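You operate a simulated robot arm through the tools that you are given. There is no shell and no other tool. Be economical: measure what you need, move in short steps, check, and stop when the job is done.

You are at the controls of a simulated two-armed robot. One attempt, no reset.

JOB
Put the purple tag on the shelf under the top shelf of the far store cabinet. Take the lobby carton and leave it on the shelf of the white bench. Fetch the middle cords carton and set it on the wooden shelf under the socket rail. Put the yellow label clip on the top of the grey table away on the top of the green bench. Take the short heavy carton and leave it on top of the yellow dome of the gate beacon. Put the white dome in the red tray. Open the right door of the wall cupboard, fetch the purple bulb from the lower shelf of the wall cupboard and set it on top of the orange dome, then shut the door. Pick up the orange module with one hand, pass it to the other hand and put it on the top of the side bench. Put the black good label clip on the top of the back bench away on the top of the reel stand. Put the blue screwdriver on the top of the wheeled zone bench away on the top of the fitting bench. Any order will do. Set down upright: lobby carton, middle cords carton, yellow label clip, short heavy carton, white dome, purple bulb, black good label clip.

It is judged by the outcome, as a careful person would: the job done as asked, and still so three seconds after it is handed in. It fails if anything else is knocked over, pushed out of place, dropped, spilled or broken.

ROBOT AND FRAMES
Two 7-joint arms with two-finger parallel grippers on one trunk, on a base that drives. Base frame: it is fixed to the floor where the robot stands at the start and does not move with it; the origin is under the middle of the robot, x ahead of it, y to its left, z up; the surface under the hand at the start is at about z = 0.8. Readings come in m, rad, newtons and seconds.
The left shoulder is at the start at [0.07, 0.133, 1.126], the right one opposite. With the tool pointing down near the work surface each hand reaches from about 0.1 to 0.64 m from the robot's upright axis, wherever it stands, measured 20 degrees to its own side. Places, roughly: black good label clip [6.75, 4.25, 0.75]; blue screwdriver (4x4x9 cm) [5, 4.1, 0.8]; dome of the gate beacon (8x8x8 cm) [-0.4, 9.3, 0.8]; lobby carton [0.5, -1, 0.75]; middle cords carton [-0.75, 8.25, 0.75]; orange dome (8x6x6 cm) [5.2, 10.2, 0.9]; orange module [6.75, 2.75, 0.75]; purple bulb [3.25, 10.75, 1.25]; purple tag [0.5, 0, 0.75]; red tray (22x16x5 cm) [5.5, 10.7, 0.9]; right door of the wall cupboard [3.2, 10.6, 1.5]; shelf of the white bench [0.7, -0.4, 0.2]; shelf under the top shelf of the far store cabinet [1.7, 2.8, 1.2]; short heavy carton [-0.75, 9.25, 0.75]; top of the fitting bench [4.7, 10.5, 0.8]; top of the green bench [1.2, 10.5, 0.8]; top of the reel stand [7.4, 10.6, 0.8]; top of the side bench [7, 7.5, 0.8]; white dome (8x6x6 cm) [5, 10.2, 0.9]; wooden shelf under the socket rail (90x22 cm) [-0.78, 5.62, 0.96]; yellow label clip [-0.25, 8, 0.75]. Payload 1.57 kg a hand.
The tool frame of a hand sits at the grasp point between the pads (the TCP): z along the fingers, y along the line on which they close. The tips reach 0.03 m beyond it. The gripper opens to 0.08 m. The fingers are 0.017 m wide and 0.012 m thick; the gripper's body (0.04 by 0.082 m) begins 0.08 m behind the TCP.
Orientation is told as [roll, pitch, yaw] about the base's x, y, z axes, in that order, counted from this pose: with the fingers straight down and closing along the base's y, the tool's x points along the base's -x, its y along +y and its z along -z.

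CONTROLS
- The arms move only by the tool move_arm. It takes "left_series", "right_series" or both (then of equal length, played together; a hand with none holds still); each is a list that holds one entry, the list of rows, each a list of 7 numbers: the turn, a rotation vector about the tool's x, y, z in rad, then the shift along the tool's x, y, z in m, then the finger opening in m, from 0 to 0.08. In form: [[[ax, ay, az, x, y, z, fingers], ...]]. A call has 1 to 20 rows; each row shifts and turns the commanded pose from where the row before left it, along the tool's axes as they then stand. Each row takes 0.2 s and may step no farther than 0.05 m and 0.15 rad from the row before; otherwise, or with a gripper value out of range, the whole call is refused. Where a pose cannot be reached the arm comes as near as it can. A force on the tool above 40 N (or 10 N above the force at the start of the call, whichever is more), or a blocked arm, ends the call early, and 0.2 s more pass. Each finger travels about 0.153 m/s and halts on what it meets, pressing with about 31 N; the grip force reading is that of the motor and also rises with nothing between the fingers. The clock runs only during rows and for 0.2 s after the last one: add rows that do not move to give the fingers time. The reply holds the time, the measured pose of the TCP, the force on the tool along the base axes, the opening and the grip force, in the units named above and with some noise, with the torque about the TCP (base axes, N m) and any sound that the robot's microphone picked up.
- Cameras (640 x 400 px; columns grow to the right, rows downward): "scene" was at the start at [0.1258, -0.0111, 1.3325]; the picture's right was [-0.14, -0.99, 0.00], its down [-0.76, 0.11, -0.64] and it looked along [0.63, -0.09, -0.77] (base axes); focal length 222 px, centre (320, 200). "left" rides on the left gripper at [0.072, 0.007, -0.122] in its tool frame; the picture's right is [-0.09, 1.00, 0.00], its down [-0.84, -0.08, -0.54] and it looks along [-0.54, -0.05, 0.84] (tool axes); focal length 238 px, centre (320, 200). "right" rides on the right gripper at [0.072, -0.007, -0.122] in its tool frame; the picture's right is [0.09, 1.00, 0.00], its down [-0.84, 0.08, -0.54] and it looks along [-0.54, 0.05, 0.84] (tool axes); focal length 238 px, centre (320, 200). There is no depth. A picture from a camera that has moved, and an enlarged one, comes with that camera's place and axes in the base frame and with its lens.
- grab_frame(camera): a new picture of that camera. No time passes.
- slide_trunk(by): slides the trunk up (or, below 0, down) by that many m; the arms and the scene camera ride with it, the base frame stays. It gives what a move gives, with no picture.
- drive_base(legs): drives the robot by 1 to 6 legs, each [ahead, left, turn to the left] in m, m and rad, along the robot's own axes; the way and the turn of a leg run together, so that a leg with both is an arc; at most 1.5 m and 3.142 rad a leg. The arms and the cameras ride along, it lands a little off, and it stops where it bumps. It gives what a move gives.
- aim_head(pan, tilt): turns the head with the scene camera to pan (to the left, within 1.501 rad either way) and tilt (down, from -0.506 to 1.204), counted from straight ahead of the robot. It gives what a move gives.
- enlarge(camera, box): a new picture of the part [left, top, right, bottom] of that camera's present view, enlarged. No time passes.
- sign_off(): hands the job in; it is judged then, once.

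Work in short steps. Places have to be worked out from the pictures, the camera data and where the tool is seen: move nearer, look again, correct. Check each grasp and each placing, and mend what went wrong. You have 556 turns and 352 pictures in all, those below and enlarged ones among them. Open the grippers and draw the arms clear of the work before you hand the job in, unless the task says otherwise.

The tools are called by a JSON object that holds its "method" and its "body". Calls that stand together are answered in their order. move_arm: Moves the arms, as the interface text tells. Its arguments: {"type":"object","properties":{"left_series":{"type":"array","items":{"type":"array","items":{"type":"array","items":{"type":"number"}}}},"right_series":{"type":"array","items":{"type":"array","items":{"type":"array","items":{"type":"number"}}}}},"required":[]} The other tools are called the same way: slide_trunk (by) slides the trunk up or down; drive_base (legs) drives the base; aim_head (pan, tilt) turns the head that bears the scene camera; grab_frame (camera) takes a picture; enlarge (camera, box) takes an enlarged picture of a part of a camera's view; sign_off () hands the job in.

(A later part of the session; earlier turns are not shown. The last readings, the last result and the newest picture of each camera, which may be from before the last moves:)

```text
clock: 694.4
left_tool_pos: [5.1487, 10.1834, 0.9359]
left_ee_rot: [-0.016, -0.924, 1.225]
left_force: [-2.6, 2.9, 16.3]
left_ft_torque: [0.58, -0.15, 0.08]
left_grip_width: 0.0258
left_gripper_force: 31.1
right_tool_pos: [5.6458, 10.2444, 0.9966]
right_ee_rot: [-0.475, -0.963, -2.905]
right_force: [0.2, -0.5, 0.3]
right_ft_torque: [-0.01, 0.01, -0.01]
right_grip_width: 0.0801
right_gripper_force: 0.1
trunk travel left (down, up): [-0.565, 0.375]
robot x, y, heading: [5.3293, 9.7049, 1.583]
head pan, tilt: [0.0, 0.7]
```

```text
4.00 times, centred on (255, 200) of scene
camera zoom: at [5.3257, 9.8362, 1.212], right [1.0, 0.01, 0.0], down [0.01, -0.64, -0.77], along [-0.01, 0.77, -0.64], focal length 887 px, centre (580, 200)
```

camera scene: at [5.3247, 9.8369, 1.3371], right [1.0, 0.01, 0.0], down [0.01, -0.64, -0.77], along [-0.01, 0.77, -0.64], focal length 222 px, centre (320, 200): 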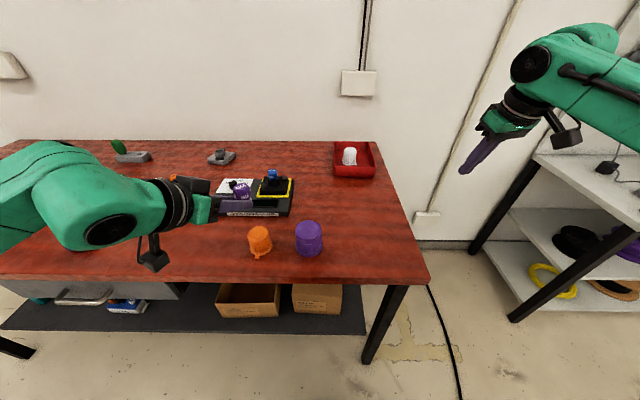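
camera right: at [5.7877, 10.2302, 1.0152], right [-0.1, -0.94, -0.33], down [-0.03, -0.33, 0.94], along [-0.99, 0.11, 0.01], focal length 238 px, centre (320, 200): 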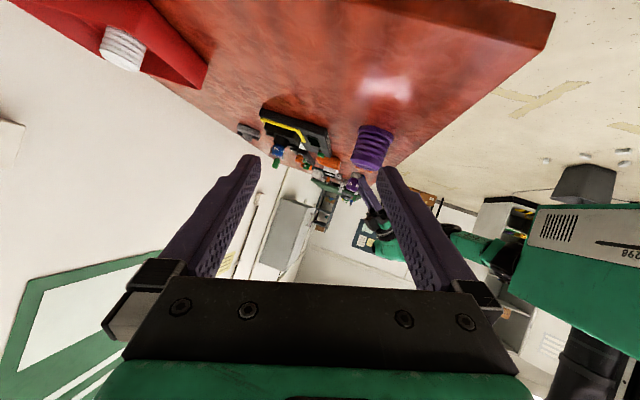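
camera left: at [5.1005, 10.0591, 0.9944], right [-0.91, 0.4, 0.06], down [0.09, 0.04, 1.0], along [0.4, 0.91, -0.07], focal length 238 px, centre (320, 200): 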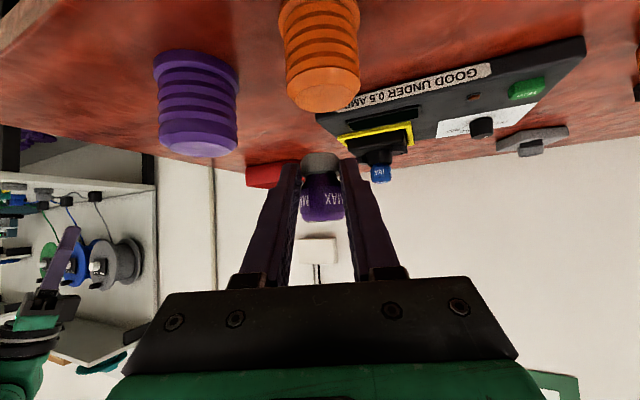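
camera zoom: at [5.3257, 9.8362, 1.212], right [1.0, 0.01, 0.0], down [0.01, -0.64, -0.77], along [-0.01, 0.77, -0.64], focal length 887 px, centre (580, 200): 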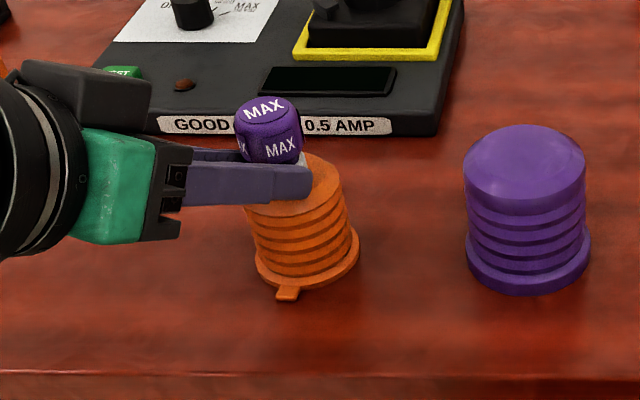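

All views agree within ~6 mm and the bulb rests on the dome's flat top. I relieve slightly and open slowly.

{"method": "slide_trunk", "body": {"by": 0.003}}

{"method": "move_arm", "body": {"left_series": [[[0, 0, 0, 0, 0, 0, 0.027], [0, 0, 0, 0, 0, 0, 0.031], [0, 0, 0, 0, 0, 0, 0.036], [0, 0, 0, 0, 0, 0, 0.045], [0, 0, 0, 0, 0, 0, 0.055], [0, 0, 0, 0, 0, 0, 0.06]]]}}

{"method": "enlarge", "body": {"camera": "left", "box": [230, 60, 420, 240]}}

{"method": "enlarge", "body": {"camera": "scene", "box": [190, 150, 320, 250]}}

```text
clock: 694.9
left_tool_pos: [5.1503, 10.1842, 0.9362]
left_ee_rot: [-0.019, -0.918, 1.226]
left_force: [0.4, 0.0, 0.0]
left_ft_torque: [0.03, 0.01, -0.02]
left_grip_width: 0.0262
left_gripper_force: 30.8
right_tool_pos: [5.647, 10.2455, 0.9984]
right_ee_rot: [-0.471, -0.962, -2.905]
right_force: [-0.7, -0.6, -0.8]
right_ft_torque: [0.0, 0.01, 0.01]
right_grip_width: 0.0801
right_gripper_force: 0.0
trunk travel left (down, up): [-0.568, 0.372]
robot x, y, heading: [5.3272, 9.7033, 1.579]
head pan, tilt: [0.0, 0.7]
```

```text
clock: 696.3
left_tool_pos: [5.1482, 10.1848, 0.9387]
left_ee_rot: [-0.018, -0.925, 1.227]
left_force: [0.1, 0.4, 0.4]
left_ft_torque: [0.04, 0.03, 0.0]
left_grip_width: 0.0601
left_gripper_force: 0.1
right_tool_pos: [5.6454, 10.2468, 0.9981]
right_ee_rot: [-0.471, -0.966, -2.905]
right_force: [0.5, -0.2, -0.4]
right_ft_torque: [0.02, -0.03, 0.0]
right_grip_width: 0.0798
right_gripper_force: 0.0
trunk travel left (down, up): [-0.568, 0.372]
robot x, y, heading: [5.3274, 9.7022, 1.588]
head pan, tilt: [0.0, 0.7]
```

```text
2.22 times, centred on (325, 150) of left
camera zoom: at [5.0925, 10.0555, 0.9539], right [-0.91, 0.4, 0.06], down [0.09, 0.04, 1.0], along [0.4, 0.91, -0.07], focal length 530 px, centre (309, 311)
```

zoom: 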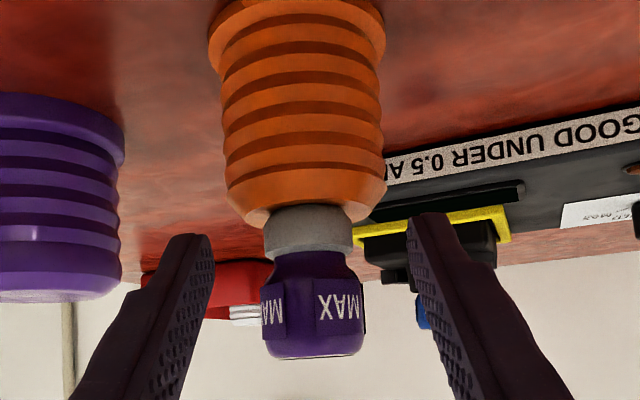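

```text
4.00 times, centred on (255, 200) of scene
camera zoom: at [5.3253, 9.8378, 1.215], right [1.0, 0.01, 0.0], down [0.01, -0.64, -0.76], along [-0.01, 0.76, -0.64], focal length 887 px, centre (580, 200)
```

zoom: 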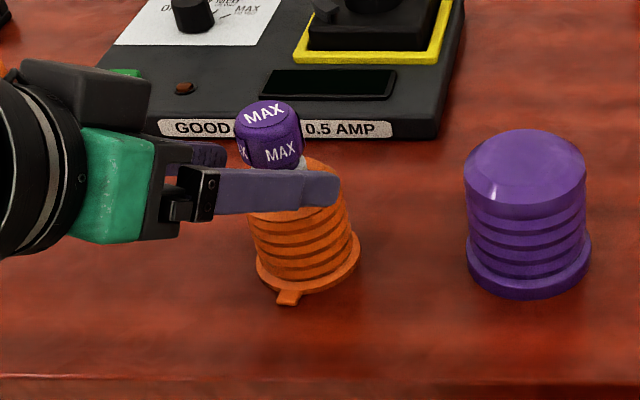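

The bulb stands on the dome. I withdraw along the fingers.

{"method": "move_arm", "body": {"left_series": [[[0, 0, 0, 0, 0, -0.015, 0.06], [0, 0, 0, 0, 0, -0.03, 0.06], [0, 0, 0, 0, 0, -0.04, 0.06], [0, 0, 0, 0, 0, -0.04, 0.06]]]}}

{"method": "drive_base", "body": {"legs": [[-0.25, 0, 0]]}}

{"method": "enlarge", "body": {"camera": "scene", "box": [180, 120, 420, 270]}}

```text
clock: 697.3
left_tool_pos: [5.1128, 10.0886, 1.0147]
left_ee_rot: [-0.018, -0.929, 1.224]
left_force: [-0.5, -0.6, 0.5]
left_ft_torque: [-0.01, -0.04, 0.0]
left_grip_width: 0.0601
left_gripper_force: 0.1
right_tool_pos: [5.6466, 10.2443, 0.9999]
right_ee_rot: [-0.473, -0.962, -2.901]
right_force: [0.2, -1.1, -0.3]
right_ft_torque: [-0.02, -0.02, 0.01]
right_grip_width: 0.0797
right_gripper_force: 0.0
trunk travel left (down, up): [-0.568, 0.372]
robot x, y, heading: [5.323, 9.7034, 1.585]
head pan, tilt: [0.0, 0.7]
```

```text
clock: 699.1
left_tool_pos: [5.116, 9.8413, 1.0132]
left_ee_rot: [-0.018, -0.924, 1.223]
left_force: [-0.2, 0.3, -0.9]
left_ft_torque: [0.02, -0.03, 0.01]
left_grip_width: 0.0598
left_gripper_force: 0.0
right_tool_pos: [5.6501, 9.9967, 0.9984]
right_ee_rot: [-0.469, -0.963, -2.907]
right_force: [-1.1, -0.5, 0.5]
right_ft_torque: [0.01, -0.03, -0.01]
right_grip_width: 0.0801
right_gripper_force: 0.0
trunk travel left (down, up): [-0.568, 0.372]
robot x, y, heading: [5.3281, 9.4516, 1.582]
head pan, tilt: [0.0, 0.7]
```

```text
2.67 times, centred on (300, 195) of scene
camera zoom: at [5.3285, 9.5881, 1.215], right [1.0, 0.01, 0.0], down [0.01, -0.64, -0.76], along [-0.01, 0.76, -0.64], focal length 591 px, centre (373, 213)
```

zoom: 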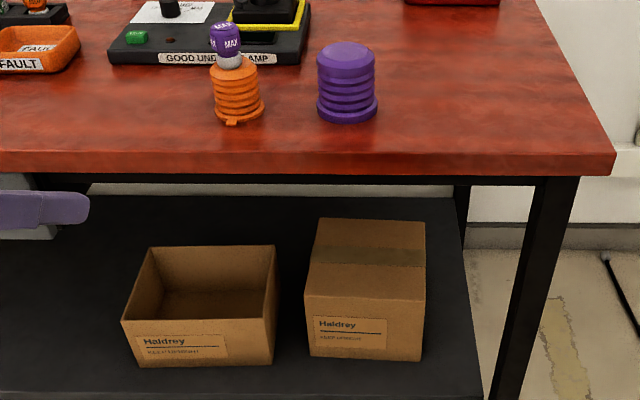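

The bulb stands centered on the orange dome. Now I restore the right arm and trunk, then drive west toward the grey table.

{"method": "move_arm", "body": {"right_series": [[[0, 0.15, 0, 0, 0, 0, 0.0], [0, 0.15, 0, 0, 0, 0, 0.0], [0, 0.15, 0, 0, 0, 0, 0.0], [0, 0.15, 0, 0, 0, 0, 0.0], [0, 0.15, 0, 0, 0, 0, 0.0], [0, 0.15, 0, 0, 0, 0, 0.0], [0, 0, 0.144, 0, 0, 0, 0.0], [0, 0, 0.144, 0, 0, 0, 0.0], [0, 0, 0.144, 0, 0, 0, 0.0], [0, 0, 0.144, 0, 0, 0, 0.0], [0, 0, 0.144, 0, 0, 0, 0.0], [0, 0, 0.144, 0, 0, 0, 0.0], [0, 0, 0.144, 0, 0, 0, 0.0], [0, 0, 0.144, 0, 0, 0, 0.0]]], "left_series": [[[0, 0, 0, 0.0, 0, -0.02, 0.0], [0, 0, 0, 0.0, 0, -0.02, 0.0], [0, 0.15, 0, 0, 0, 0, 0.0], [0, 0.15, 0, 0, 0, 0, 0.0], [0, 0.15, 0, 0, 0, 0, 0.0], [0, 0.15, 0, 0, 0, 0, 0.0], [0, 0.15, 0, 0, 0, 0, 0.0], [0, 0.15, 0, 0, 0, 0, 0.0], [0, 0, -0.12, 0, 0, 0, 0.0], [0, 0, -0.12, 0, 0, 0, 0.0], [0, 0, -0.12, 0, 0, 0, 0.0], [0, 0, 0, 0, 0, 0, 0.0], [0, 0, 0, 0, 0, 0, 0.0], [0, 0, 0, 0, 0, 0, 0.0]]]}}

{"method": "slide_trunk", "body": {"by": 0.13}}

{"method": "drive_base", "body": {"legs": [[-0.25, 1.4, 0], [0, 1.4, 0], [0, 1.2, 0]]}}

{"method": "aim_head", "body": {"pan": 1.0, "tilt": 0.35}}

{"method": "grab_frame", "body": {"camera": "scene"}}

```text
clock: 702.1
left_tool_pos: [5.1049, 9.8112, 1.0373]
left_ee_rot: [-0.019, -0.022, 1.572]
left_force: [-0.9, -0.6, 0.1]
left_ft_torque: [0.0, 0.01, -0.04]
left_grip_width: 0.0
left_gripper_force: 21.2
right_tool_pos: [5.6508, 9.9952, 0.9988]
right_ee_rot: [0.001, -0.285, 1.839]
right_force: [0.1, -0.1, 0.1]
right_ft_torque: [0.0, 0.03, 0.02]
right_grip_width: 0.0
right_gripper_force: 21.2
trunk travel left (down, up): [-0.568, 0.372]
robot x, y, heading: [5.3312, 9.4505, 1.579]
head pan, tilt: [0.0, 0.7]
```

```text
clock: 703.7
left_tool_pos: [5.1052, 9.811, 1.1678]
left_ee_rot: [-0.019, -0.021, 1.571]
left_force: [0.4, 0.0, -0.2]
left_ft_torque: [0.0, -0.01, 0.0]
left_grip_width: 0.0001
left_gripper_force: 21.4
right_tool_pos: [5.6491, 9.9957, 1.1287]
right_ee_rot: [-0.002, -0.286, 1.843]
right_force: [-0.6, 0.2, -0.7]
right_ft_torque: [-0.02, 0.0, 0.01]
right_grip_width: 0.0
right_gripper_force: 21.6
trunk travel left (down, up): [-0.698, 0.242]
robot x, y, heading: [5.33, 9.4535, 1.582]
head pan, tilt: [0.0, 0.7]
```

```text
clock: 723.1
left_tool_pos: [1.0697, 9.4032, 1.1667]
left_ee_rot: [-0.019, -0.022, 1.614]
left_force: [-0.9, 1.5, 0.1]
left_ft_torque: [0.03, -0.01, -0.03]
left_grip_width: 0.0
left_gripper_force: 21.5
right_tool_pos: [1.6078, 9.6095, 1.1293]
right_ee_rot: [-0.002, -0.286, 1.884]
right_force: [-0.1, -0.7, 0.0]
right_ft_torque: [0.03, 0.01, 0.02]
right_grip_width: 0.0
right_gripper_force: 21.5
trunk travel left (down, up): [-0.698, 0.242]
robot x, y, heading: [1.312, 9.0524, 1.623]
head pan, tilt: [0.0, 0.7]
```

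```text
clock: 724.4
left_tool_pos: [1.0702, 9.4038, 1.1672]
left_ee_rot: [-0.017, -0.023, 1.613]
left_force: [-0.4, -0.4, -0.4]
left_ft_torque: [0.02, 0.03, 0.0]
left_grip_width: 0.0
left_gripper_force: 21.2
right_tool_pos: [1.6077, 9.6113, 1.1294]
right_ee_rot: [-0.002, -0.286, 1.885]
right_force: [-0.5, -0.5, 0.3]
right_ft_torque: [-0.02, 0.0, -0.01]
right_grip_width: 0.0
right_gripper_force: 21.2
trunk travel left (down, up): [-0.698, 0.242]
robot x, y, heading: [1.3117, 9.0575, 1.624]
head pan, tilt: [1.0, 0.351]
```

```text
148 pictures are left
camera scene: at [1.227, 9.1515, 1.3763], right [0.5, 0.87, 0.0], down [0.3, -0.17, -0.94], along [-0.82, 0.47, -0.34], focal length 222 px, centre (320, 200)
```

scene: 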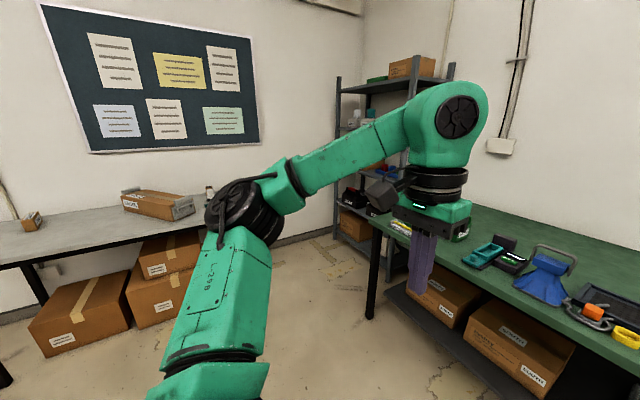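

{"method": "drive_base", "body": {"legs": [[0, 0, 1.52], [0.55, 0.3, 0]]}}

{"method": "aim_head", "body": {"pan": 0.0, "tilt": 0.5}}

{"method": "grab_frame", "body": {"camera": "scene"}}

```text
clock: 731.7
left_tool_pos: [0.4188, 8.4858, 1.1679]
left_ee_rot: [-0.018, -0.02, -3.101]
left_force: [0.4, -0.1, 0.1]
left_ft_torque: [-0.01, 0.03, 0.05]
left_grip_width: 0.0
left_gripper_force: 21.0
right_tool_pos: [0.2117, 9.0234, 1.1294]
right_ee_rot: [-0.001, -0.286, -2.827]
right_force: [0.0, 0.2, 0.3]
right_ft_torque: [0.0, 0.01, 0.01]
right_grip_width: 0.0
right_gripper_force: 21.6
trunk travel left (down, up): [-0.698, 0.242]
robot x, y, heading: [0.7665, 8.7295, -3.087]
head pan, tilt: [1.0, 0.351]
```

```text
clock: 733.0
left_tool_pos: [0.4184, 8.485, 1.1686]
left_ee_rot: [-0.02, -0.021, -3.1]
left_force: [0.2, 0.8, 0.9]
left_ft_torque: [0.04, -0.02, 0.01]
left_grip_width: 0.0003
left_gripper_force: 21.0
right_tool_pos: [0.2114, 9.0232, 1.1301]
right_ee_rot: [-0.001, -0.286, -2.828]
right_force: [1.2, -0.4, -0.2]
right_ft_torque: [0.01, 0.0, -0.02]
right_grip_width: 0.0
right_gripper_force: 21.3
trunk travel left (down, up): [-0.698, 0.242]
robot x, y, heading: [0.7676, 8.7239, -3.095]
head pan, tilt: [0.0, 0.499]
```

```text
147 pictures are left
camera scene: at [0.6257, 8.7183, 1.3627], right [-0.05, 1.0, 0.0], down [0.48, 0.03, -0.88], along [-0.88, -0.05, -0.48], focal length 222 px, centre (320, 200)
```

scene: 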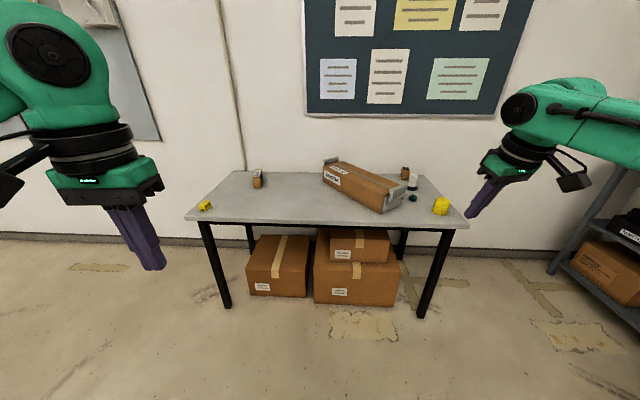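

{"method": "enlarge", "body": {"camera": "scene", "box": [180, 145, 340, 245]}}

{"method": "enlarge", "body": {"camera": "scene", "box": [310, 145, 470, 245]}}

```text
4.00 times, centred on (260, 195) of scene
camera zoom: at [0.6257, 8.7183, 1.3627], right [-0.05, 1.0, 0.0], down [0.48, 0.03, -0.88], along [-0.88, -0.05, -0.48], focal length 887 px, centre (560, 220)
```

zoom: 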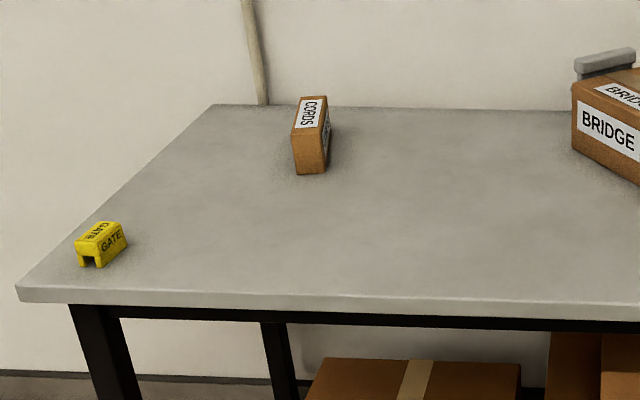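

```text
4.00 times, centred on (390, 195) of scene
camera zoom: at [0.6257, 8.7183, 1.3627], right [-0.05, 1.0, 0.0], down [0.48, 0.03, -0.88], along [-0.88, -0.05, -0.48], focal length 887 px, centre (40, 220)
```

zoom: 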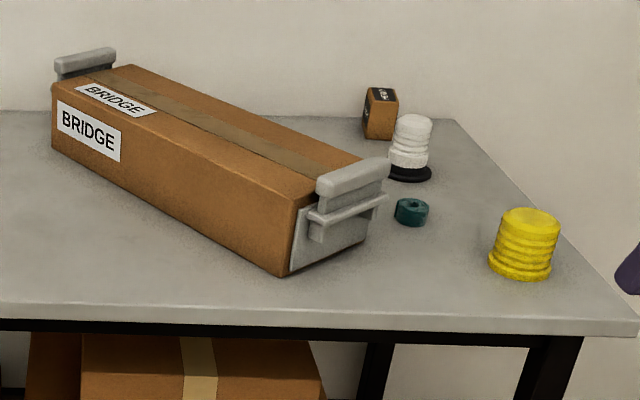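

I see: yellow GATE clip front-left, CORDS carton back-left, small dark-labelled carton back-right and the yellow beacon dome front-right. First the short heavy carton: I approach and tilt the right hand forward.

{"method": "drive_base", "body": {"legs": [[0, -0.28, -0.046], [0.55, 0, 0]]}}

{"method": "move_arm", "body": {"right_series": [[[0, 0.143, 0, 0, 0, 0, 0.08], [0, 0.143, 0, 0, 0, 0, 0.08], [0, 0, 0.133, 0, 0, 0, 0.08], [0, 0, 0.133, 0, 0, 0, 0.08], [0, -0.133, 0, 0, 0, 0, 0.08], [0, -0.133, 0, 0, 0, 0, 0.08], [0, -0.133, 0, 0, 0, 0, 0.08], [0, -0.133, 0, 0, 0, 0, 0.08], [0, -0.133, 0, 0, 0, 0, 0.08], [0, -0.133, 0, 0, 0, 0, 0.08], [0, -0.133, 0, 0, 0, 0, 0.08]]]}}

{"method": "aim_head", "body": {"pan": 0.0, "tilt": 0.65}}

{"method": "grab_frame", "body": {"camera": "scene"}}

{"method": "grab_frame", "body": {"camera": "right"}}

```text
clock: 737.7
left_tool_pos: [-0.1535, 8.7716, 1.1669]
left_ee_rot: [-0.019, -0.021, 3.138]
left_force: [0.5, 0.4, 0.0]
left_ft_torque: [0.01, 0.03, -0.01]
left_grip_width: 0.0
left_gripper_force: 21.8
right_tool_pos: [-0.3341, 9.3183, 1.1303]
right_ee_rot: [-0.002, -0.288, -2.874]
right_force: [-0.5, -0.4, 0.1]
right_ft_torque: [-0.04, 0.03, 0.0]
right_grip_width: 0.0
right_gripper_force: 21.7
trunk travel left (down, up): [-0.698, 0.242]
robot x, y, heading: [0.2035, 8.9943, -3.137]
head pan, tilt: [0.0, 0.499]
```

```text
clock: 740.1
left_tool_pos: [-0.1538, 8.7731, 1.1681]
left_ee_rot: [-0.02, -0.021, 3.137]
left_force: [0.1, -0.8, 1.0]
left_ft_torque: [-0.03, -0.03, 0.0]
left_grip_width: 0.0
left_gripper_force: 21.0
right_tool_pos: [-0.335, 9.3183, 1.1304]
right_ee_rot: [-0.001, -0.935, -3.139]
right_force: [0.6, -0.3, 0.8]
right_ft_torque: [-0.02, -0.05, 0.03]
right_grip_width: 0.0803
right_gripper_force: 0.0
trunk travel left (down, up): [-0.698, 0.242]
robot x, y, heading: [0.2073, 8.9966, -3.139]
head pan, tilt: [0.0, 0.499]
```

```text
clock: 740.8
left_tool_pos: [-0.1538, 8.7718, 1.1682]
left_ee_rot: [-0.019, -0.021, 3.137]
left_force: [-0.1, -0.1, -0.1]
left_ft_torque: [0.02, 0.01, -0.02]
left_grip_width: 0.0
left_gripper_force: 21.3
right_tool_pos: [-0.3348, 9.3173, 1.1283]
right_ee_rot: [-0.003, -0.932, -3.139]
right_force: [0.6, 0.4, 0.0]
right_ft_torque: [-0.01, 0.03, 0.0]
right_grip_width: 0.0798
right_gripper_force: 0.1
trunk travel left (down, up): [-0.698, 0.242]
robot x, y, heading: [0.2068, 8.9999, -3.136]
head pan, tilt: [0.0, 0.649]
```

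```text
144 pictures are left
camera scene: at [0.0683, 8.9947, 1.3494], right [-0.01, 1.0, 0.0], down [0.6, 0.0, -0.8], along [-0.8, 0.0, -0.6], focal length 222 px, centre (320, 200)
```

scene: 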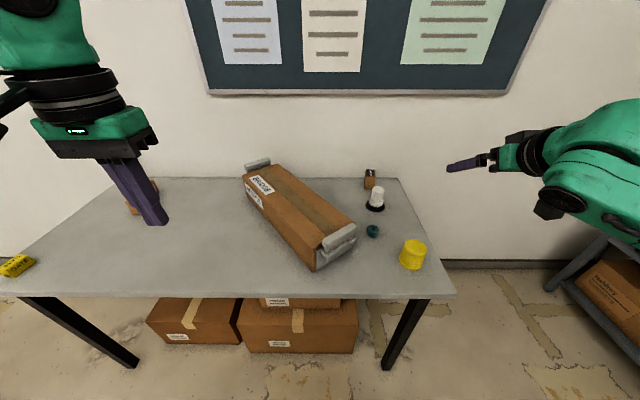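

```text
143 pictures are left
camera right: at [-0.1931, 9.3256, 1.1451], right [0.06, -1.0, -0.08], down [-0.06, -0.08, 0.99], along [-1.0, -0.05, -0.07], focal length 238 px, centre (320, 200)
```

right: 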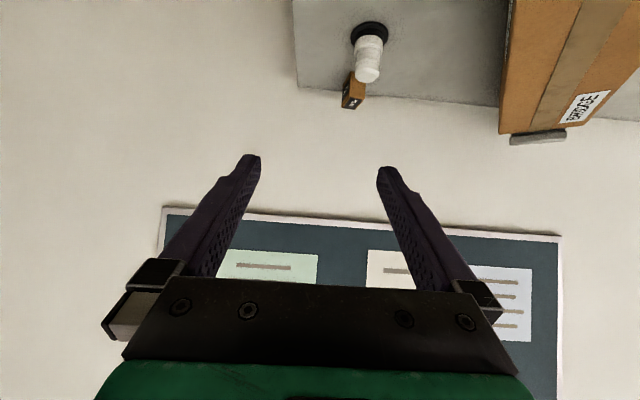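

{"method": "enlarge", "body": {"camera": "right", "box": [300, 0, 420, 120]}}

{"method": "enlarge", "body": {"camera": "scene", "box": [330, 150, 450, 290]}}

```text
3.33 times, centred on (360, 60) of right
camera zoom: at [-0.1931, 9.3256, 1.1451], right [0.06, -1.0, -0.08], down [-0.06, -0.08, 0.99], along [-1.0, -0.05, -0.07], focal length 794 px, centre (187, 667)
```

zoom: 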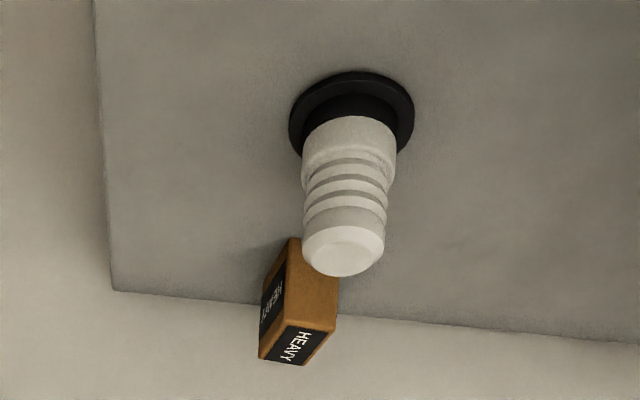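

```text
2.86 times, centred on (390, 220) of scene
camera zoom: at [0.0683, 8.9947, 1.3494], right [-0.01, 1.0, 0.0], down [0.6, 0.0, -0.8], along [-0.8, 0.0, -0.6], focal length 633 px, centre (120, 143)
```

zoom: 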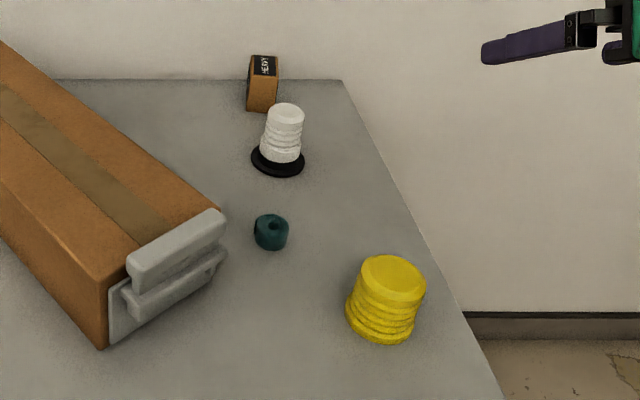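

Measured: HEAVY carton ≈(x −0.775…−0.86, y 9.20–9.24, z 0.78–0.84), with a white lamp right in front of it at (−0.657, 9.225). With the camera under the hand it would hit the lamp, so I try flipping the right hand half a turn about its fingers.

{"method": "move_arm", "body": {"right_series": [[[0, 0, 0.15, 0, 0, 0, 0.08], [0, 0, 0.15, 0, 0, 0, 0.08], [0, 0, 0.15, 0, 0, 0, 0.08], [0, 0, 0.15, 0, 0, 0, 0.08], [0, 0, 0.15, 0, 0, 0, 0.08], [0, 0, 0.15, 0, 0, 0, 0.08], [0, 0, 0.15, 0, 0, 0, 0.08], [0, 0, 0.15, 0, 0, 0, 0.08], [0, 0, 0.15, 0, 0, 0, 0.08], [0, 0, 0.15, 0, 0, 0, 0.08], [0, 0, 0.15, 0, 0, 0, 0.08], [0, 0, 0.15, 0, 0, 0, 0.08], [0, 0, 0.15, 0, 0, 0, 0.08], [0, 0, 0.15, 0, 0, 0, 0.08], [0, 0, 0.15, 0, 0, 0, 0.08], [0, 0, 0.15, 0, 0, 0, 0.08], [0, 0, 0.15, 0, 0, 0, 0.08], [0, 0, 0.15, 0, 0, 0, 0.08], [0, 0, 0.15, 0, 0, 0, 0.08], [0, 0, 0.15, 0, 0, 0, 0.08]]]}}

```text
clock: 745.0
left_tool_pos: [-0.1537, 8.7716, 1.1675]
left_ee_rot: [-0.018, -0.021, 3.137]
left_force: [0.6, -0.3, -1.3]
left_ft_torque: [-0.03, -0.02, 0.02]
left_grip_width: 0.0
left_gripper_force: 20.9
right_tool_pos: [-0.3481, 9.4684, 1.1634]
right_ee_rot: [0.434, 0.847, 0.542]
right_force: [-0.6, 0.0, 0.4]
right_ft_torque: [0.03, 0.02, 0.0]
right_grip_width: 0.0803
right_gripper_force: 0.0
right hand out of reach, approached as far as the arm can: row 15, 16, 17, 18, 19, 20
trunk travel left (down, up): [-0.698, 0.242]
robot x, y, heading: [0.2048, 8.9962, -3.137]
head pan, tilt: [0.0, 0.649]
```

{"method": "move_arm", "body": {"right_series": [[[0, 0, -0.15, 0, 0, 0, 0.08], [0, 0, -0.15, 0, 0, 0, 0.08], [0, 0, -0.15, 0, 0, 0, 0.08], [0, 0, -0.15, 0, 0, 0, 0.08], [0, 0, -0.15, 0, 0, 0, 0.08], [0, 0, -0.15, 0, 0, 0, 0.08], [0, 0, -0.15, 0, 0, 0, 0.08], [0, 0, -0.15, 0, 0, 0, 0.08], [0, 0, -0.15, 0, 0, 0, 0.08], [0, 0, -0.15, 0, 0, 0, 0.08], [0, 0, -0.15, 0, 0, 0, 0.08], [0, 0, -0.15, 0, 0, 0, 0.08], [0, 0, -0.15, 0, 0, 0, 0.08], [0, 0, -0.15, 0, 0, 0, 0.08], [0, 0, -0.15, 0, 0, 0, 0.08], [0, 0, -0.15, 0, 0, 0, 0.08], [0, 0, -0.15, 0, 0, 0, 0.08], [0, 0, -0.15, 0, 0, 0, 0.08], [0, 0, -0.15, 0, 0, 0, 0.08], [0, 0, -0.15, 0, 0, 0, 0.08]]]}}

```text
clock: 749.2
left_tool_pos: [-0.1535, 8.7721, 1.168]
left_ee_rot: [-0.018, -0.02, 3.136]
left_force: [0.4, 0.3, 0.6]
left_ft_torque: [0.02, -0.01, 0.03]
left_grip_width: 0.0002
left_gripper_force: 21.0
right_tool_pos: [-0.3489, 9.4688, 1.1659]
right_ee_rot: [-0.282, -0.901, -2.814]
right_force: [-0.3, -0.2, -0.5]
right_ft_torque: [0.02, 0.02, 0.03]
right_grip_width: 0.0803
right_gripper_force: 0.0
trunk travel left (down, up): [-0.698, 0.242]
robot x, y, heading: [0.2044, 8.9973, -3.135]
head pan, tilt: [0.0, 0.649]
```

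{"method": "move_arm", "body": {"right_series": [[[0, 0, -0.15, 0, 0, 0, 0.08], [0, 0, -0.15, 0, 0, 0, 0.08], [0, 0, -0.15, 0, 0, 0, 0.08], [0, 0, -0.15, 0, 0, 0, 0.08], [0, 0, -0.15, 0, 0, 0, 0.08], [0, 0, -0.15, 0, 0, 0, 0.08], [0, 0, -0.15, 0, 0, 0, 0.08], [0, 0, -0.15, 0, 0, 0, 0.08], [0, 0, -0.15, 0, 0, 0, 0.08], [0, 0, -0.15, 0, 0, 0, 0.08], [0, 0, -0.15, 0, 0, 0, 0.08], [0, 0, -0.15, 0, 0, 0, 0.08], [0, 0, -0.15, 0, 0, 0, 0.08], [0, 0, -0.15, 0, 0, 0, 0.08], [0, 0, -0.15, 0, 0, 0, 0.08], [0, 0, -0.15, 0, 0, 0, 0.08], [0, 0, -0.15, 0, 0, 0, 0.08], [0, 0, -0.15, 0, 0, 0, 0.08], [0, 0, -0.15, 0, 0, 0, 0.08], [0, 0, -0.15, 0, 0, 0, 0.08]]]}}

{"method": "grab_frame", "body": {"camera": "scene"}}

```text
clock: 753.4
left_tool_pos: [-0.1527, 8.7717, 1.167]
left_ee_rot: [-0.021, -0.021, 3.136]
left_force: [-1.3, 1.1, -0.3]
left_ft_torque: [0.0, -0.01, 0.02]
left_grip_width: 0.0
left_gripper_force: 21.0
right_tool_pos: [-0.3479, 9.4678, 1.1647]
right_ee_rot: [0.099, 0.927, 0.096]
right_force: [0.4, 0.0, 0.1]
right_ft_torque: [-0.01, 0.03, 0.03]
right_grip_width: 0.08
right_gripper_force: 0.1
trunk travel left (down, up): [-0.698, 0.242]
robot x, y, heading: [0.2056, 8.998, -3.14]
head pan, tilt: [0.0, 0.649]
```

```text
140 pictures are left
camera scene: at [0.0683, 8.9948, 1.3493], right [-0.01, 1.0, 0.0], down [0.6, 0.0, -0.8], along [-0.8, 0.0, -0.6], focal length 222 px, centre (320, 200)
```

scene: 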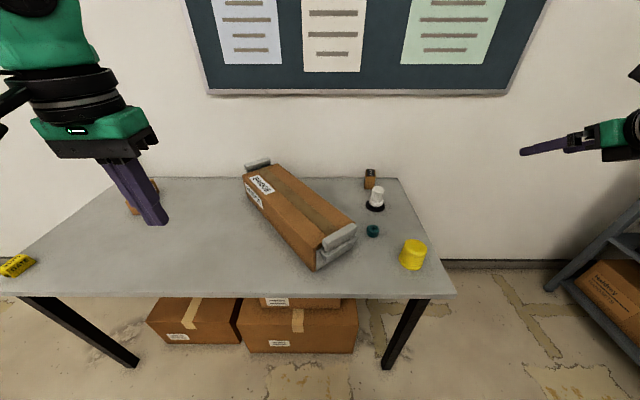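

The opposite direction works: the hand is flipped with its camera on top. I finish the small residual twist, then drive in and lower the trunk a little for reach.

{"method": "move_arm", "body": {"right_series": [[[0, 0, -0.12, 0, 0, 0, 0.06], [0, 0, 0, 0, 0, 0, 0.06]]]}}

{"method": "drive_base", "body": {"legs": [[0.2, -0.07, 0]]}}

{"method": "grab_frame", "body": {"camera": "right"}}

```text
clock: 754.0
left_tool_pos: [-0.154, 8.7728, 1.1677]
left_ee_rot: [-0.019, -0.021, 3.136]
left_force: [-0.1, 0.1, 0.5]
left_ft_torque: [0.0, 0.02, 0.0]
left_grip_width: 0.0
left_gripper_force: 21.6
right_tool_pos: [-0.3485, 9.4687, 1.1633]
right_ee_rot: [0.174, 0.92, 0.19]
right_force: [0.1, 0.5, -0.2]
right_ft_torque: [-0.02, -0.01, 0.02]
right_grip_width: 0.0599
right_gripper_force: 0.1
right hand out of reach, approached as far as the arm can: row 1
trunk travel left (down, up): [-0.698, 0.242]
robot x, y, heading: [0.2058, 8.9948, -3.139]
head pan, tilt: [0.0, 0.649]
```

```text
clock: 755.7
left_tool_pos: [-0.3581, 8.8408, 1.1686]
left_ee_rot: [-0.02, -0.019, 3.135]
left_force: [-0.9, -0.6, 0.7]
left_ft_torque: [0.01, -0.01, 0.0]
left_grip_width: 0.0002
left_gripper_force: 21.2
right_tool_pos: [-0.554, 9.5345, 1.1647]
right_ee_rot: [0.176, 0.921, 0.19]
right_force: [-0.3, -0.5, 0.1]
right_ft_torque: [-0.04, 0.03, 0.0]
right_grip_width: 0.0599
right_gripper_force: 0.2
trunk travel left (down, up): [-0.698, 0.242]
robot x, y, heading: [0.0016, 9.0614, -3.135]
head pan, tilt: [0.0, 0.649]
```

```text
139 pictures are left
camera right: at [-0.4965, 9.5184, 1.2949], right [-0.1, 0.98, 0.18], down [0.93, 0.16, -0.34], along [-0.36, 0.13, -0.93], focal length 238 px, centre (320, 200)
```

right: 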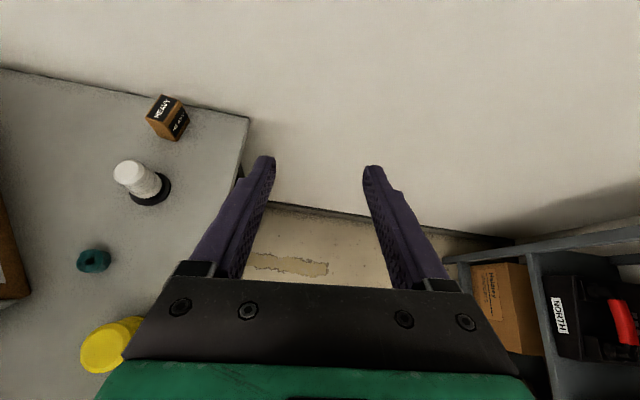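

{"method": "move_arm", "body": {"right_series": [[[0, 0, 0.13, 0, 0, 0, 0.06], [0, 0, 0.13, 0, 0, 0, 0.06], [0, 0, 0, 0, 0, 0, 0.06]]]}}

{"method": "grab_frame", "body": {"camera": "right"}}

```text
clock: 756.5
left_tool_pos: [-0.359, 8.8388, 1.1677]
left_ee_rot: [-0.018, -0.021, 3.134]
left_force: [-0.7, 0.0, 0.1]
left_ft_torque: [0.03, 0.02, -0.02]
left_grip_width: 0.0
left_gripper_force: 21.2
right_tool_pos: [-0.5552, 9.5369, 1.1639]
right_ee_rot: [-0.173, 0.919, -0.243]
right_force: [-0.3, 0.3, 1.2]
right_ft_torque: [-0.03, 0.02, 0.01]
right_grip_width: 0.06
right_gripper_force: 0.1
trunk travel left (down, up): [-0.698, 0.242]
robot x, y, heading: [0.0005, 9.0632, -3.138]
head pan, tilt: [0.0, 0.649]
```

```text
138 pictures are left
camera right: at [-0.4989, 9.5381, 1.2953], right [0.05, 1.0, -0.03], down [0.93, -0.06, -0.35], along [-0.35, -0.01, -0.94], focal length 238 px, centre (320, 200)
```

right: 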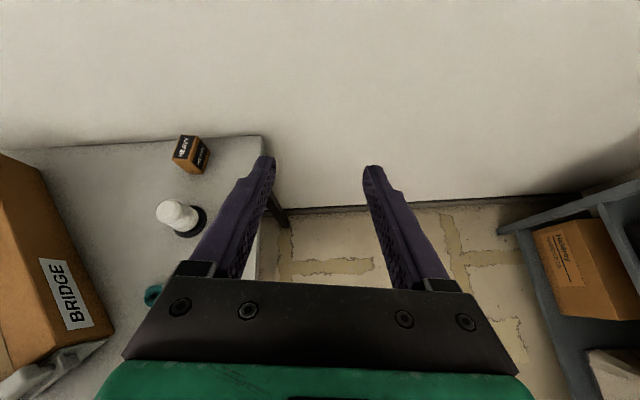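

{"method": "enlarge", "body": {"camera": "right", "box": [140, 110, 240, 250]}}

```text
2.86 times, centred on (190, 180) of right
camera zoom: at [-0.4989, 9.5381, 1.2953], right [0.05, 1.0, -0.03], down [0.93, -0.06, -0.35], along [-0.35, -0.01, -0.94], focal length 681 px, centre (691, 257)
```

zoom: 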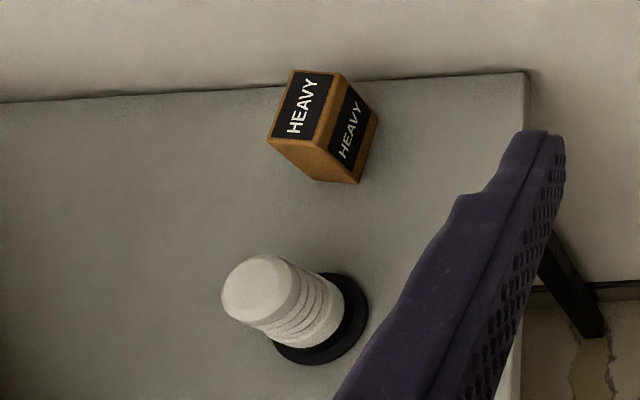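

The carton is only 4.2×6.4 cm, ~6 cm tall, at center ≈(−0.811, 9.236), turned ~0.18 rad. I align the hand to it, drive in 6 cm, lower the trunk 0.1.

{"method": "move_arm", "body": {"right_series": [[[-0.12, 0.015, -0.035, 0, 0, 0, 0.07], [0, 0, 0, 0, 0, 0, 0.07]]]}}

{"method": "drive_base", "body": {"legs": [[0.06, -0.02, 0]]}}

{"method": "slide_trunk", "body": {"by": -0.1}}

{"method": "grab_frame", "body": {"camera": "right"}}

```text
clock: 757.1
left_tool_pos: [-0.3589, 8.839, 1.1685]
left_ee_rot: [-0.019, -0.021, 3.137]
left_force: [0.0, -0.2, -0.2]
left_ft_torque: [0.0, 0.0, 0.01]
left_grip_width: 0.0001
left_gripper_force: 20.9
right_tool_pos: [-0.553, 9.5354, 1.1654]
right_ee_rot: [-0.007, 0.939, -0.187]
right_force: [0.0, 0.1, 0.6]
right_ft_torque: [0.01, 0.0, 0.02]
right_grip_width: 0.0701
right_gripper_force: 0.1
trunk travel left (down, up): [-0.698, 0.242]
robot x, y, heading: [0.0019, 9.0655, -3.132]
head pan, tilt: [0.0, 0.649]
```

```text
clock: 758.1
left_tool_pos: [-0.4149, 8.8581, 1.1694]
left_ee_rot: [-0.021, -0.024, 3.135]
left_force: [0.1, 0.6, 0.3]
left_ft_torque: [0.03, 0.02, 0.04]
left_grip_width: 0.0
left_gripper_force: 20.8
right_tool_pos: [-0.6091, 9.5559, 1.1677]
right_ee_rot: [-0.005, 0.942, -0.186]
right_force: [0.1, -0.2, -1.1]
right_ft_torque: [0.03, 0.03, -0.02]
right_grip_width: 0.0697
right_gripper_force: 0.0
trunk travel left (down, up): [-0.698, 0.242]
robot x, y, heading: [-0.0596, 9.0812, -3.134]
head pan, tilt: [0.0, 0.649]
```

```text
clock: 759.4
left_tool_pos: [-0.4187, 8.8585, 1.0678]
left_ee_rot: [-0.018, -0.022, 3.137]
left_force: [0.5, 1.0, -0.2]
left_ft_torque: [0.0, 0.0, -0.01]
left_grip_width: 0.0001
left_gripper_force: 21.1
right_tool_pos: [-0.6111, 9.5565, 1.0651]
right_ee_rot: [-0.007, 0.937, -0.186]
right_force: [-0.2, -0.1, 0.0]
right_ft_torque: [-0.03, 0.0, -0.02]
right_grip_width: 0.0701
right_gripper_force: 0.0
trunk travel left (down, up): [-0.598, 0.342]
robot x, y, heading: [-0.0607, 9.0826, -3.138]
head pan, tilt: [0.0, 0.649]
```

```text
136 pictures are left
camera right: at [-0.5574, 9.5404, 1.1956], right [0.13, 0.99, 0.07], down [0.93, -0.09, -0.36], along [-0.35, 0.11, -0.93], focal length 238 px, centre (320, 200)
```

right: 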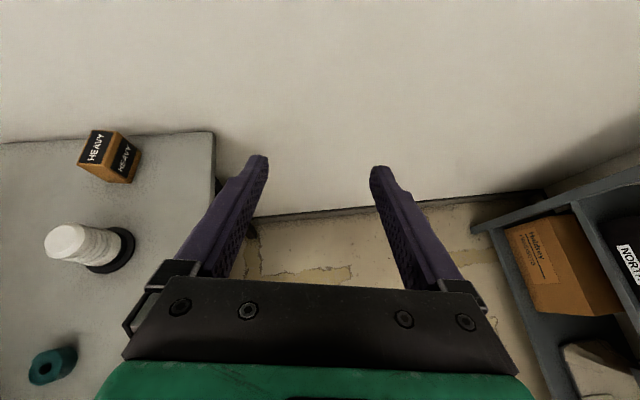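

Orientation is right (yaw matches the carton). I move over the lamp to a point 18 cm behind the grasp along the fingers.

{"method": "move_arm", "body": {"right_series": [[[0, 0, 0, -0.007, -0.044, 0.0027, 0.07], [0, 0, 0, -0.007, -0.044, 0.0027, 0.07], [0, 0, 0, -0.007, -0.044, 0.0027, 0.07], [0, 0, 0, -0.007, -0.044, 0.0027, 0.07], [0, 0, 0, -0.007, -0.044, 0.0027, 0.07], [0, 0, 0, -0.007, -0.044, 0.0027, 0.07], [0, 0, 0, -0.007, -0.044, 0.0027, 0.07], [0, 0, 0, -0.007, -0.044, 0.0027, 0.07], [0, 0, 0, -0.02, 0, 0.0148, 0.07], [0, 0, 0, -0.02, 0, 0.0148, 0.07], [0, 0, 0, 0, 0, 0, 0.07]]]}}

{"method": "grab_frame", "body": {"camera": "right"}}

{"method": "grab_frame", "body": {"camera": "scene"}}

```text
clock: 761.8
left_tool_pos: [-0.417, 8.86, 1.0685]
left_ee_rot: [-0.021, -0.02, 3.133]
left_force: [0.0, 0.9, -0.2]
left_ft_torque: [-0.01, -0.01, -0.06]
left_grip_width: 0.0
left_gripper_force: 21.4
right_tool_pos: [-0.6601, 9.2077, 0.9602]
right_ee_rot: [-0.006, 0.938, -0.186]
right_force: [0.4, -1.7, 0.0]
right_ft_torque: [0.0, -0.02, 0.02]
right_grip_width: 0.0701
right_gripper_force: 0.0
trunk travel left (down, up): [-0.598, 0.342]
robot x, y, heading: [-0.0559, 9.0808, -3.141]
head pan, tilt: [0.0, 0.649]
```

```text
135 pictures are left
camera right: at [-0.6063, 9.1914, 1.09], right [0.13, 0.99, 0.07], down [0.93, -0.09, -0.36], along [-0.35, 0.11, -0.93], focal length 238 px, centre (320, 200)
```

right: 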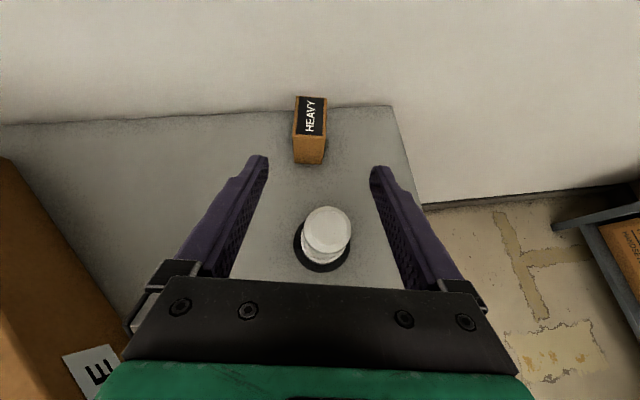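

```text
134 pictures are left
camera scene: at [-0.1956, 9.0819, 1.2493], right [0.0, 1.0, 0.0], down [0.6, 0.0, -0.8], along [-0.8, 0.0, -0.6], focal length 222 px, centre (320, 200)
```

scene: 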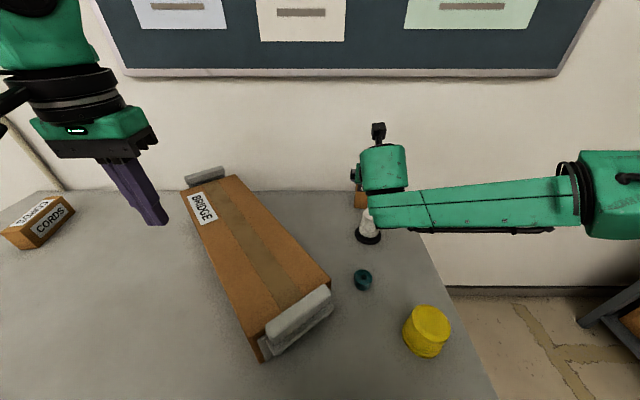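

Well lined up. I make the small lateral correction and advance 20 cm onto the carton.

{"method": "move_arm", "body": {"right_series": [[[0, 0, 0, -0.012, -0.0095, 0.02, 0.07], [0, 0, 0, -0.008, 0, 0.04, 0.07], [0, 0, 0, -0.0077, 0, 0.04, 0.07], [0, 0, 0, 0, 0, 0.04, 0.07], [0, 0, 0, 0, 0, 0.035, 0.07], [0, 0, 0, 0, 0, 0, 0.07]]]}}

{"method": "grab_frame", "body": {"camera": "right"}}

```text
clock: 763.2
left_tool_pos: [-0.4171, 8.8599, 1.0676]
left_ee_rot: [-0.023, -0.023, 3.135]
left_force: [0.3, 0.9, 0.1]
left_ft_torque: [0.0, -0.01, 0.0]
left_grip_width: 0.0
left_gripper_force: 21.3
right_tool_pos: [-0.7285, 9.267, 0.8619]
right_ee_rot: [-0.008, 0.938, -0.186]
right_force: [-0.1, -0.3, -0.6]
right_ft_torque: [0.02, 0.01, -0.01]
right_grip_width: 0.0702
right_gripper_force: 0.1
right hand out of reach, approached as far as the arm can: row 2, 3, 4, 5
trunk travel left (down, up): [-0.598, 0.342]
robot x, y, heading: [-0.0592, 9.0821, -3.138]
head pan, tilt: [0.0, 0.649]
```

```text
133 pictures are left
camera right: at [-0.6735, 9.252, 0.9938], right [0.13, 0.99, 0.07], down [0.93, -0.09, -0.36], along [-0.35, 0.11, -0.93], focal length 238 px, centre (320, 200)
```

right: 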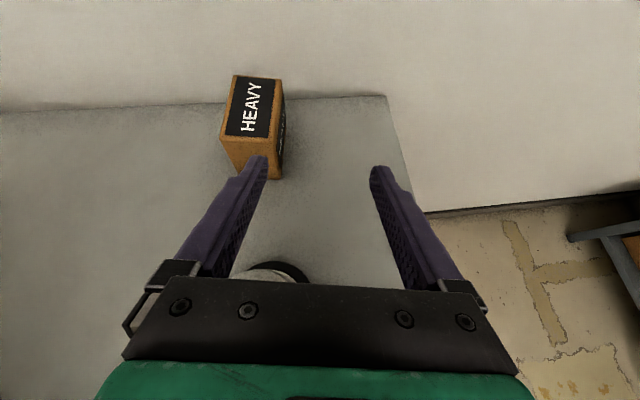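

The flipped hand cannot reach that far. Better: stand north of the table facing west and use the left hand straight down. I retreat the right hand up and away and back off.

{"method": "move_arm", "body": {"right_series": [[[0, 0, 0, 0.01, 0, -0.03, 0.07], [0, 0, 0, 0.01, 0, -0.04, 0.07], [0, 0, 0, 0.03, 0, -0.03, 0.07], [0, 0, 0, 0.04, 0, 0, 0.07], [0, 0, 0, 0.04, 0, 0, 0.07], [0, 0, 0, 0.04, 0, 0, 0.07]]]}}

{"method": "enlarge", "body": {"camera": "scene", "box": [310, 140, 470, 300]}}

{"method": "drive_base", "body": {"legs": [[-0.5, 0, 0]]}}

{"method": "move_arm", "body": {"right_series": [[[0, 0, 0.15, 0, 0, 0, 0.0], [0, 0, 0.15, 0, 0, 0, 0.0], [0, 0, 0.15, 0, 0, 0, 0.0], [0, 0, 0.15, 0, 0, 0, 0.0], [0, 0, 0.15, 0, 0, 0, 0.0], [0, 0, 0.15, 0, 0, 0, 0.0], [0, 0, 0.15, 0, 0, 0, 0.0], [0, 0, 0.15, 0, 0, 0, 0.0], [0, 0, 0.15, 0, 0, 0, 0.0], [0, 0, 0.15, 0, 0, 0, 0.0], [0, 0, 0.15, 0, 0, 0, 0.0], [0, 0, 0.15, 0, 0, 0, 0.0], [0, 0, 0.15, 0, 0, 0, 0.0], [0, 0, 0.15, 0, 0, 0, 0.0], [0, 0, 0.15, 0, 0, 0, 0.0], [0, 0, 0.15, 0, 0, 0, 0.0], [0, 0, 0.15, 0, 0, 0, 0.0], [0, 0, 0.15, 0, 0, 0, 0.0], [0, 0, 0.15, 0, 0, 0, 0.0], [0, 0, 0.15, 0, 0, 0, 0.0]]]}}

```text
clock: 764.6
left_tool_pos: [-0.4197, 8.8588, 1.0676]
left_ee_rot: [-0.02, -0.02, 3.135]
left_force: [0.3, 0.3, 1.1]
left_ft_torque: [0.01, -0.01, -0.03]
left_grip_width: 0.0
left_gripper_force: 21.3
right_tool_pos: [-0.7467, 9.2715, 1.0527]
right_ee_rot: [-0.007, 0.934, -0.186]
right_force: [0.6, -0.5, 0.3]
right_ft_torque: [0.02, -0.03, 0.03]
right_grip_width: 0.0698
right_gripper_force: 0.1
trunk travel left (down, up): [-0.598, 0.342]
robot x, y, heading: [-0.057, 9.0809, -3.138]
head pan, tilt: [0.0, 0.649]
```

```text
2.50 times, centred on (390, 220) of scene
camera zoom: at [-0.1975, 9.0821, 1.2491], right [0.0, 1.0, 0.0], down [0.61, 0.0, -0.8], along [-0.8, 0.0, -0.61], focal length 554 px, centre (145, 150)
```

zoom: 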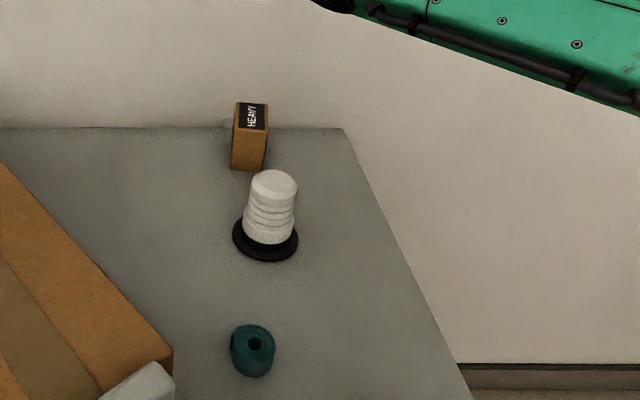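

```text
clock: 767.5
left_tool_pos: [0.0765, 8.8619, 1.0673]
left_ee_rot: [-0.02, -0.021, 3.127]
left_force: [-0.4, -0.3, -0.4]
left_ft_torque: [0.01, -0.02, -0.02]
left_grip_width: 0.0
left_gripper_force: 21.0
right_tool_pos: [-0.2474, 9.2774, 1.0541]
right_ee_rot: [-0.008, 0.939, -0.196]
right_force: [0.1, 0.0, -1.1]
right_ft_torque: [-0.01, 0.04, 0.04]
right_grip_width: 0.0701
right_gripper_force: 0.0
trunk travel left (down, up): [-0.598, 0.342]
robot x, y, heading: [0.4383, 9.0827, 3.134]
head pan, tilt: [0.0, 0.649]
```

```text
clock: 771.7
left_tool_pos: [0.0764, 8.8625, 1.0681]
left_ee_rot: [-0.02, -0.02, 3.126]
left_force: [-0.8, 0.0, 0.1]
left_ft_torque: [0.01, -0.03, 0.03]
left_grip_width: 0.0
left_gripper_force: 21.0
right_tool_pos: [-0.2471, 9.2766, 1.0547]
right_ee_rot: [-0.182, -0.927, -3.105]
right_force: [-0.1, 0.1, -1.3]
right_ft_torque: [0.01, -0.01, 0.01]
right_grip_width: 0.0001
right_gripper_force: 21.1
trunk travel left (down, up): [-0.598, 0.342]
robot x, y, heading: [0.4363, 9.0829, 3.136]
head pan, tilt: [0.0, 0.649]
```

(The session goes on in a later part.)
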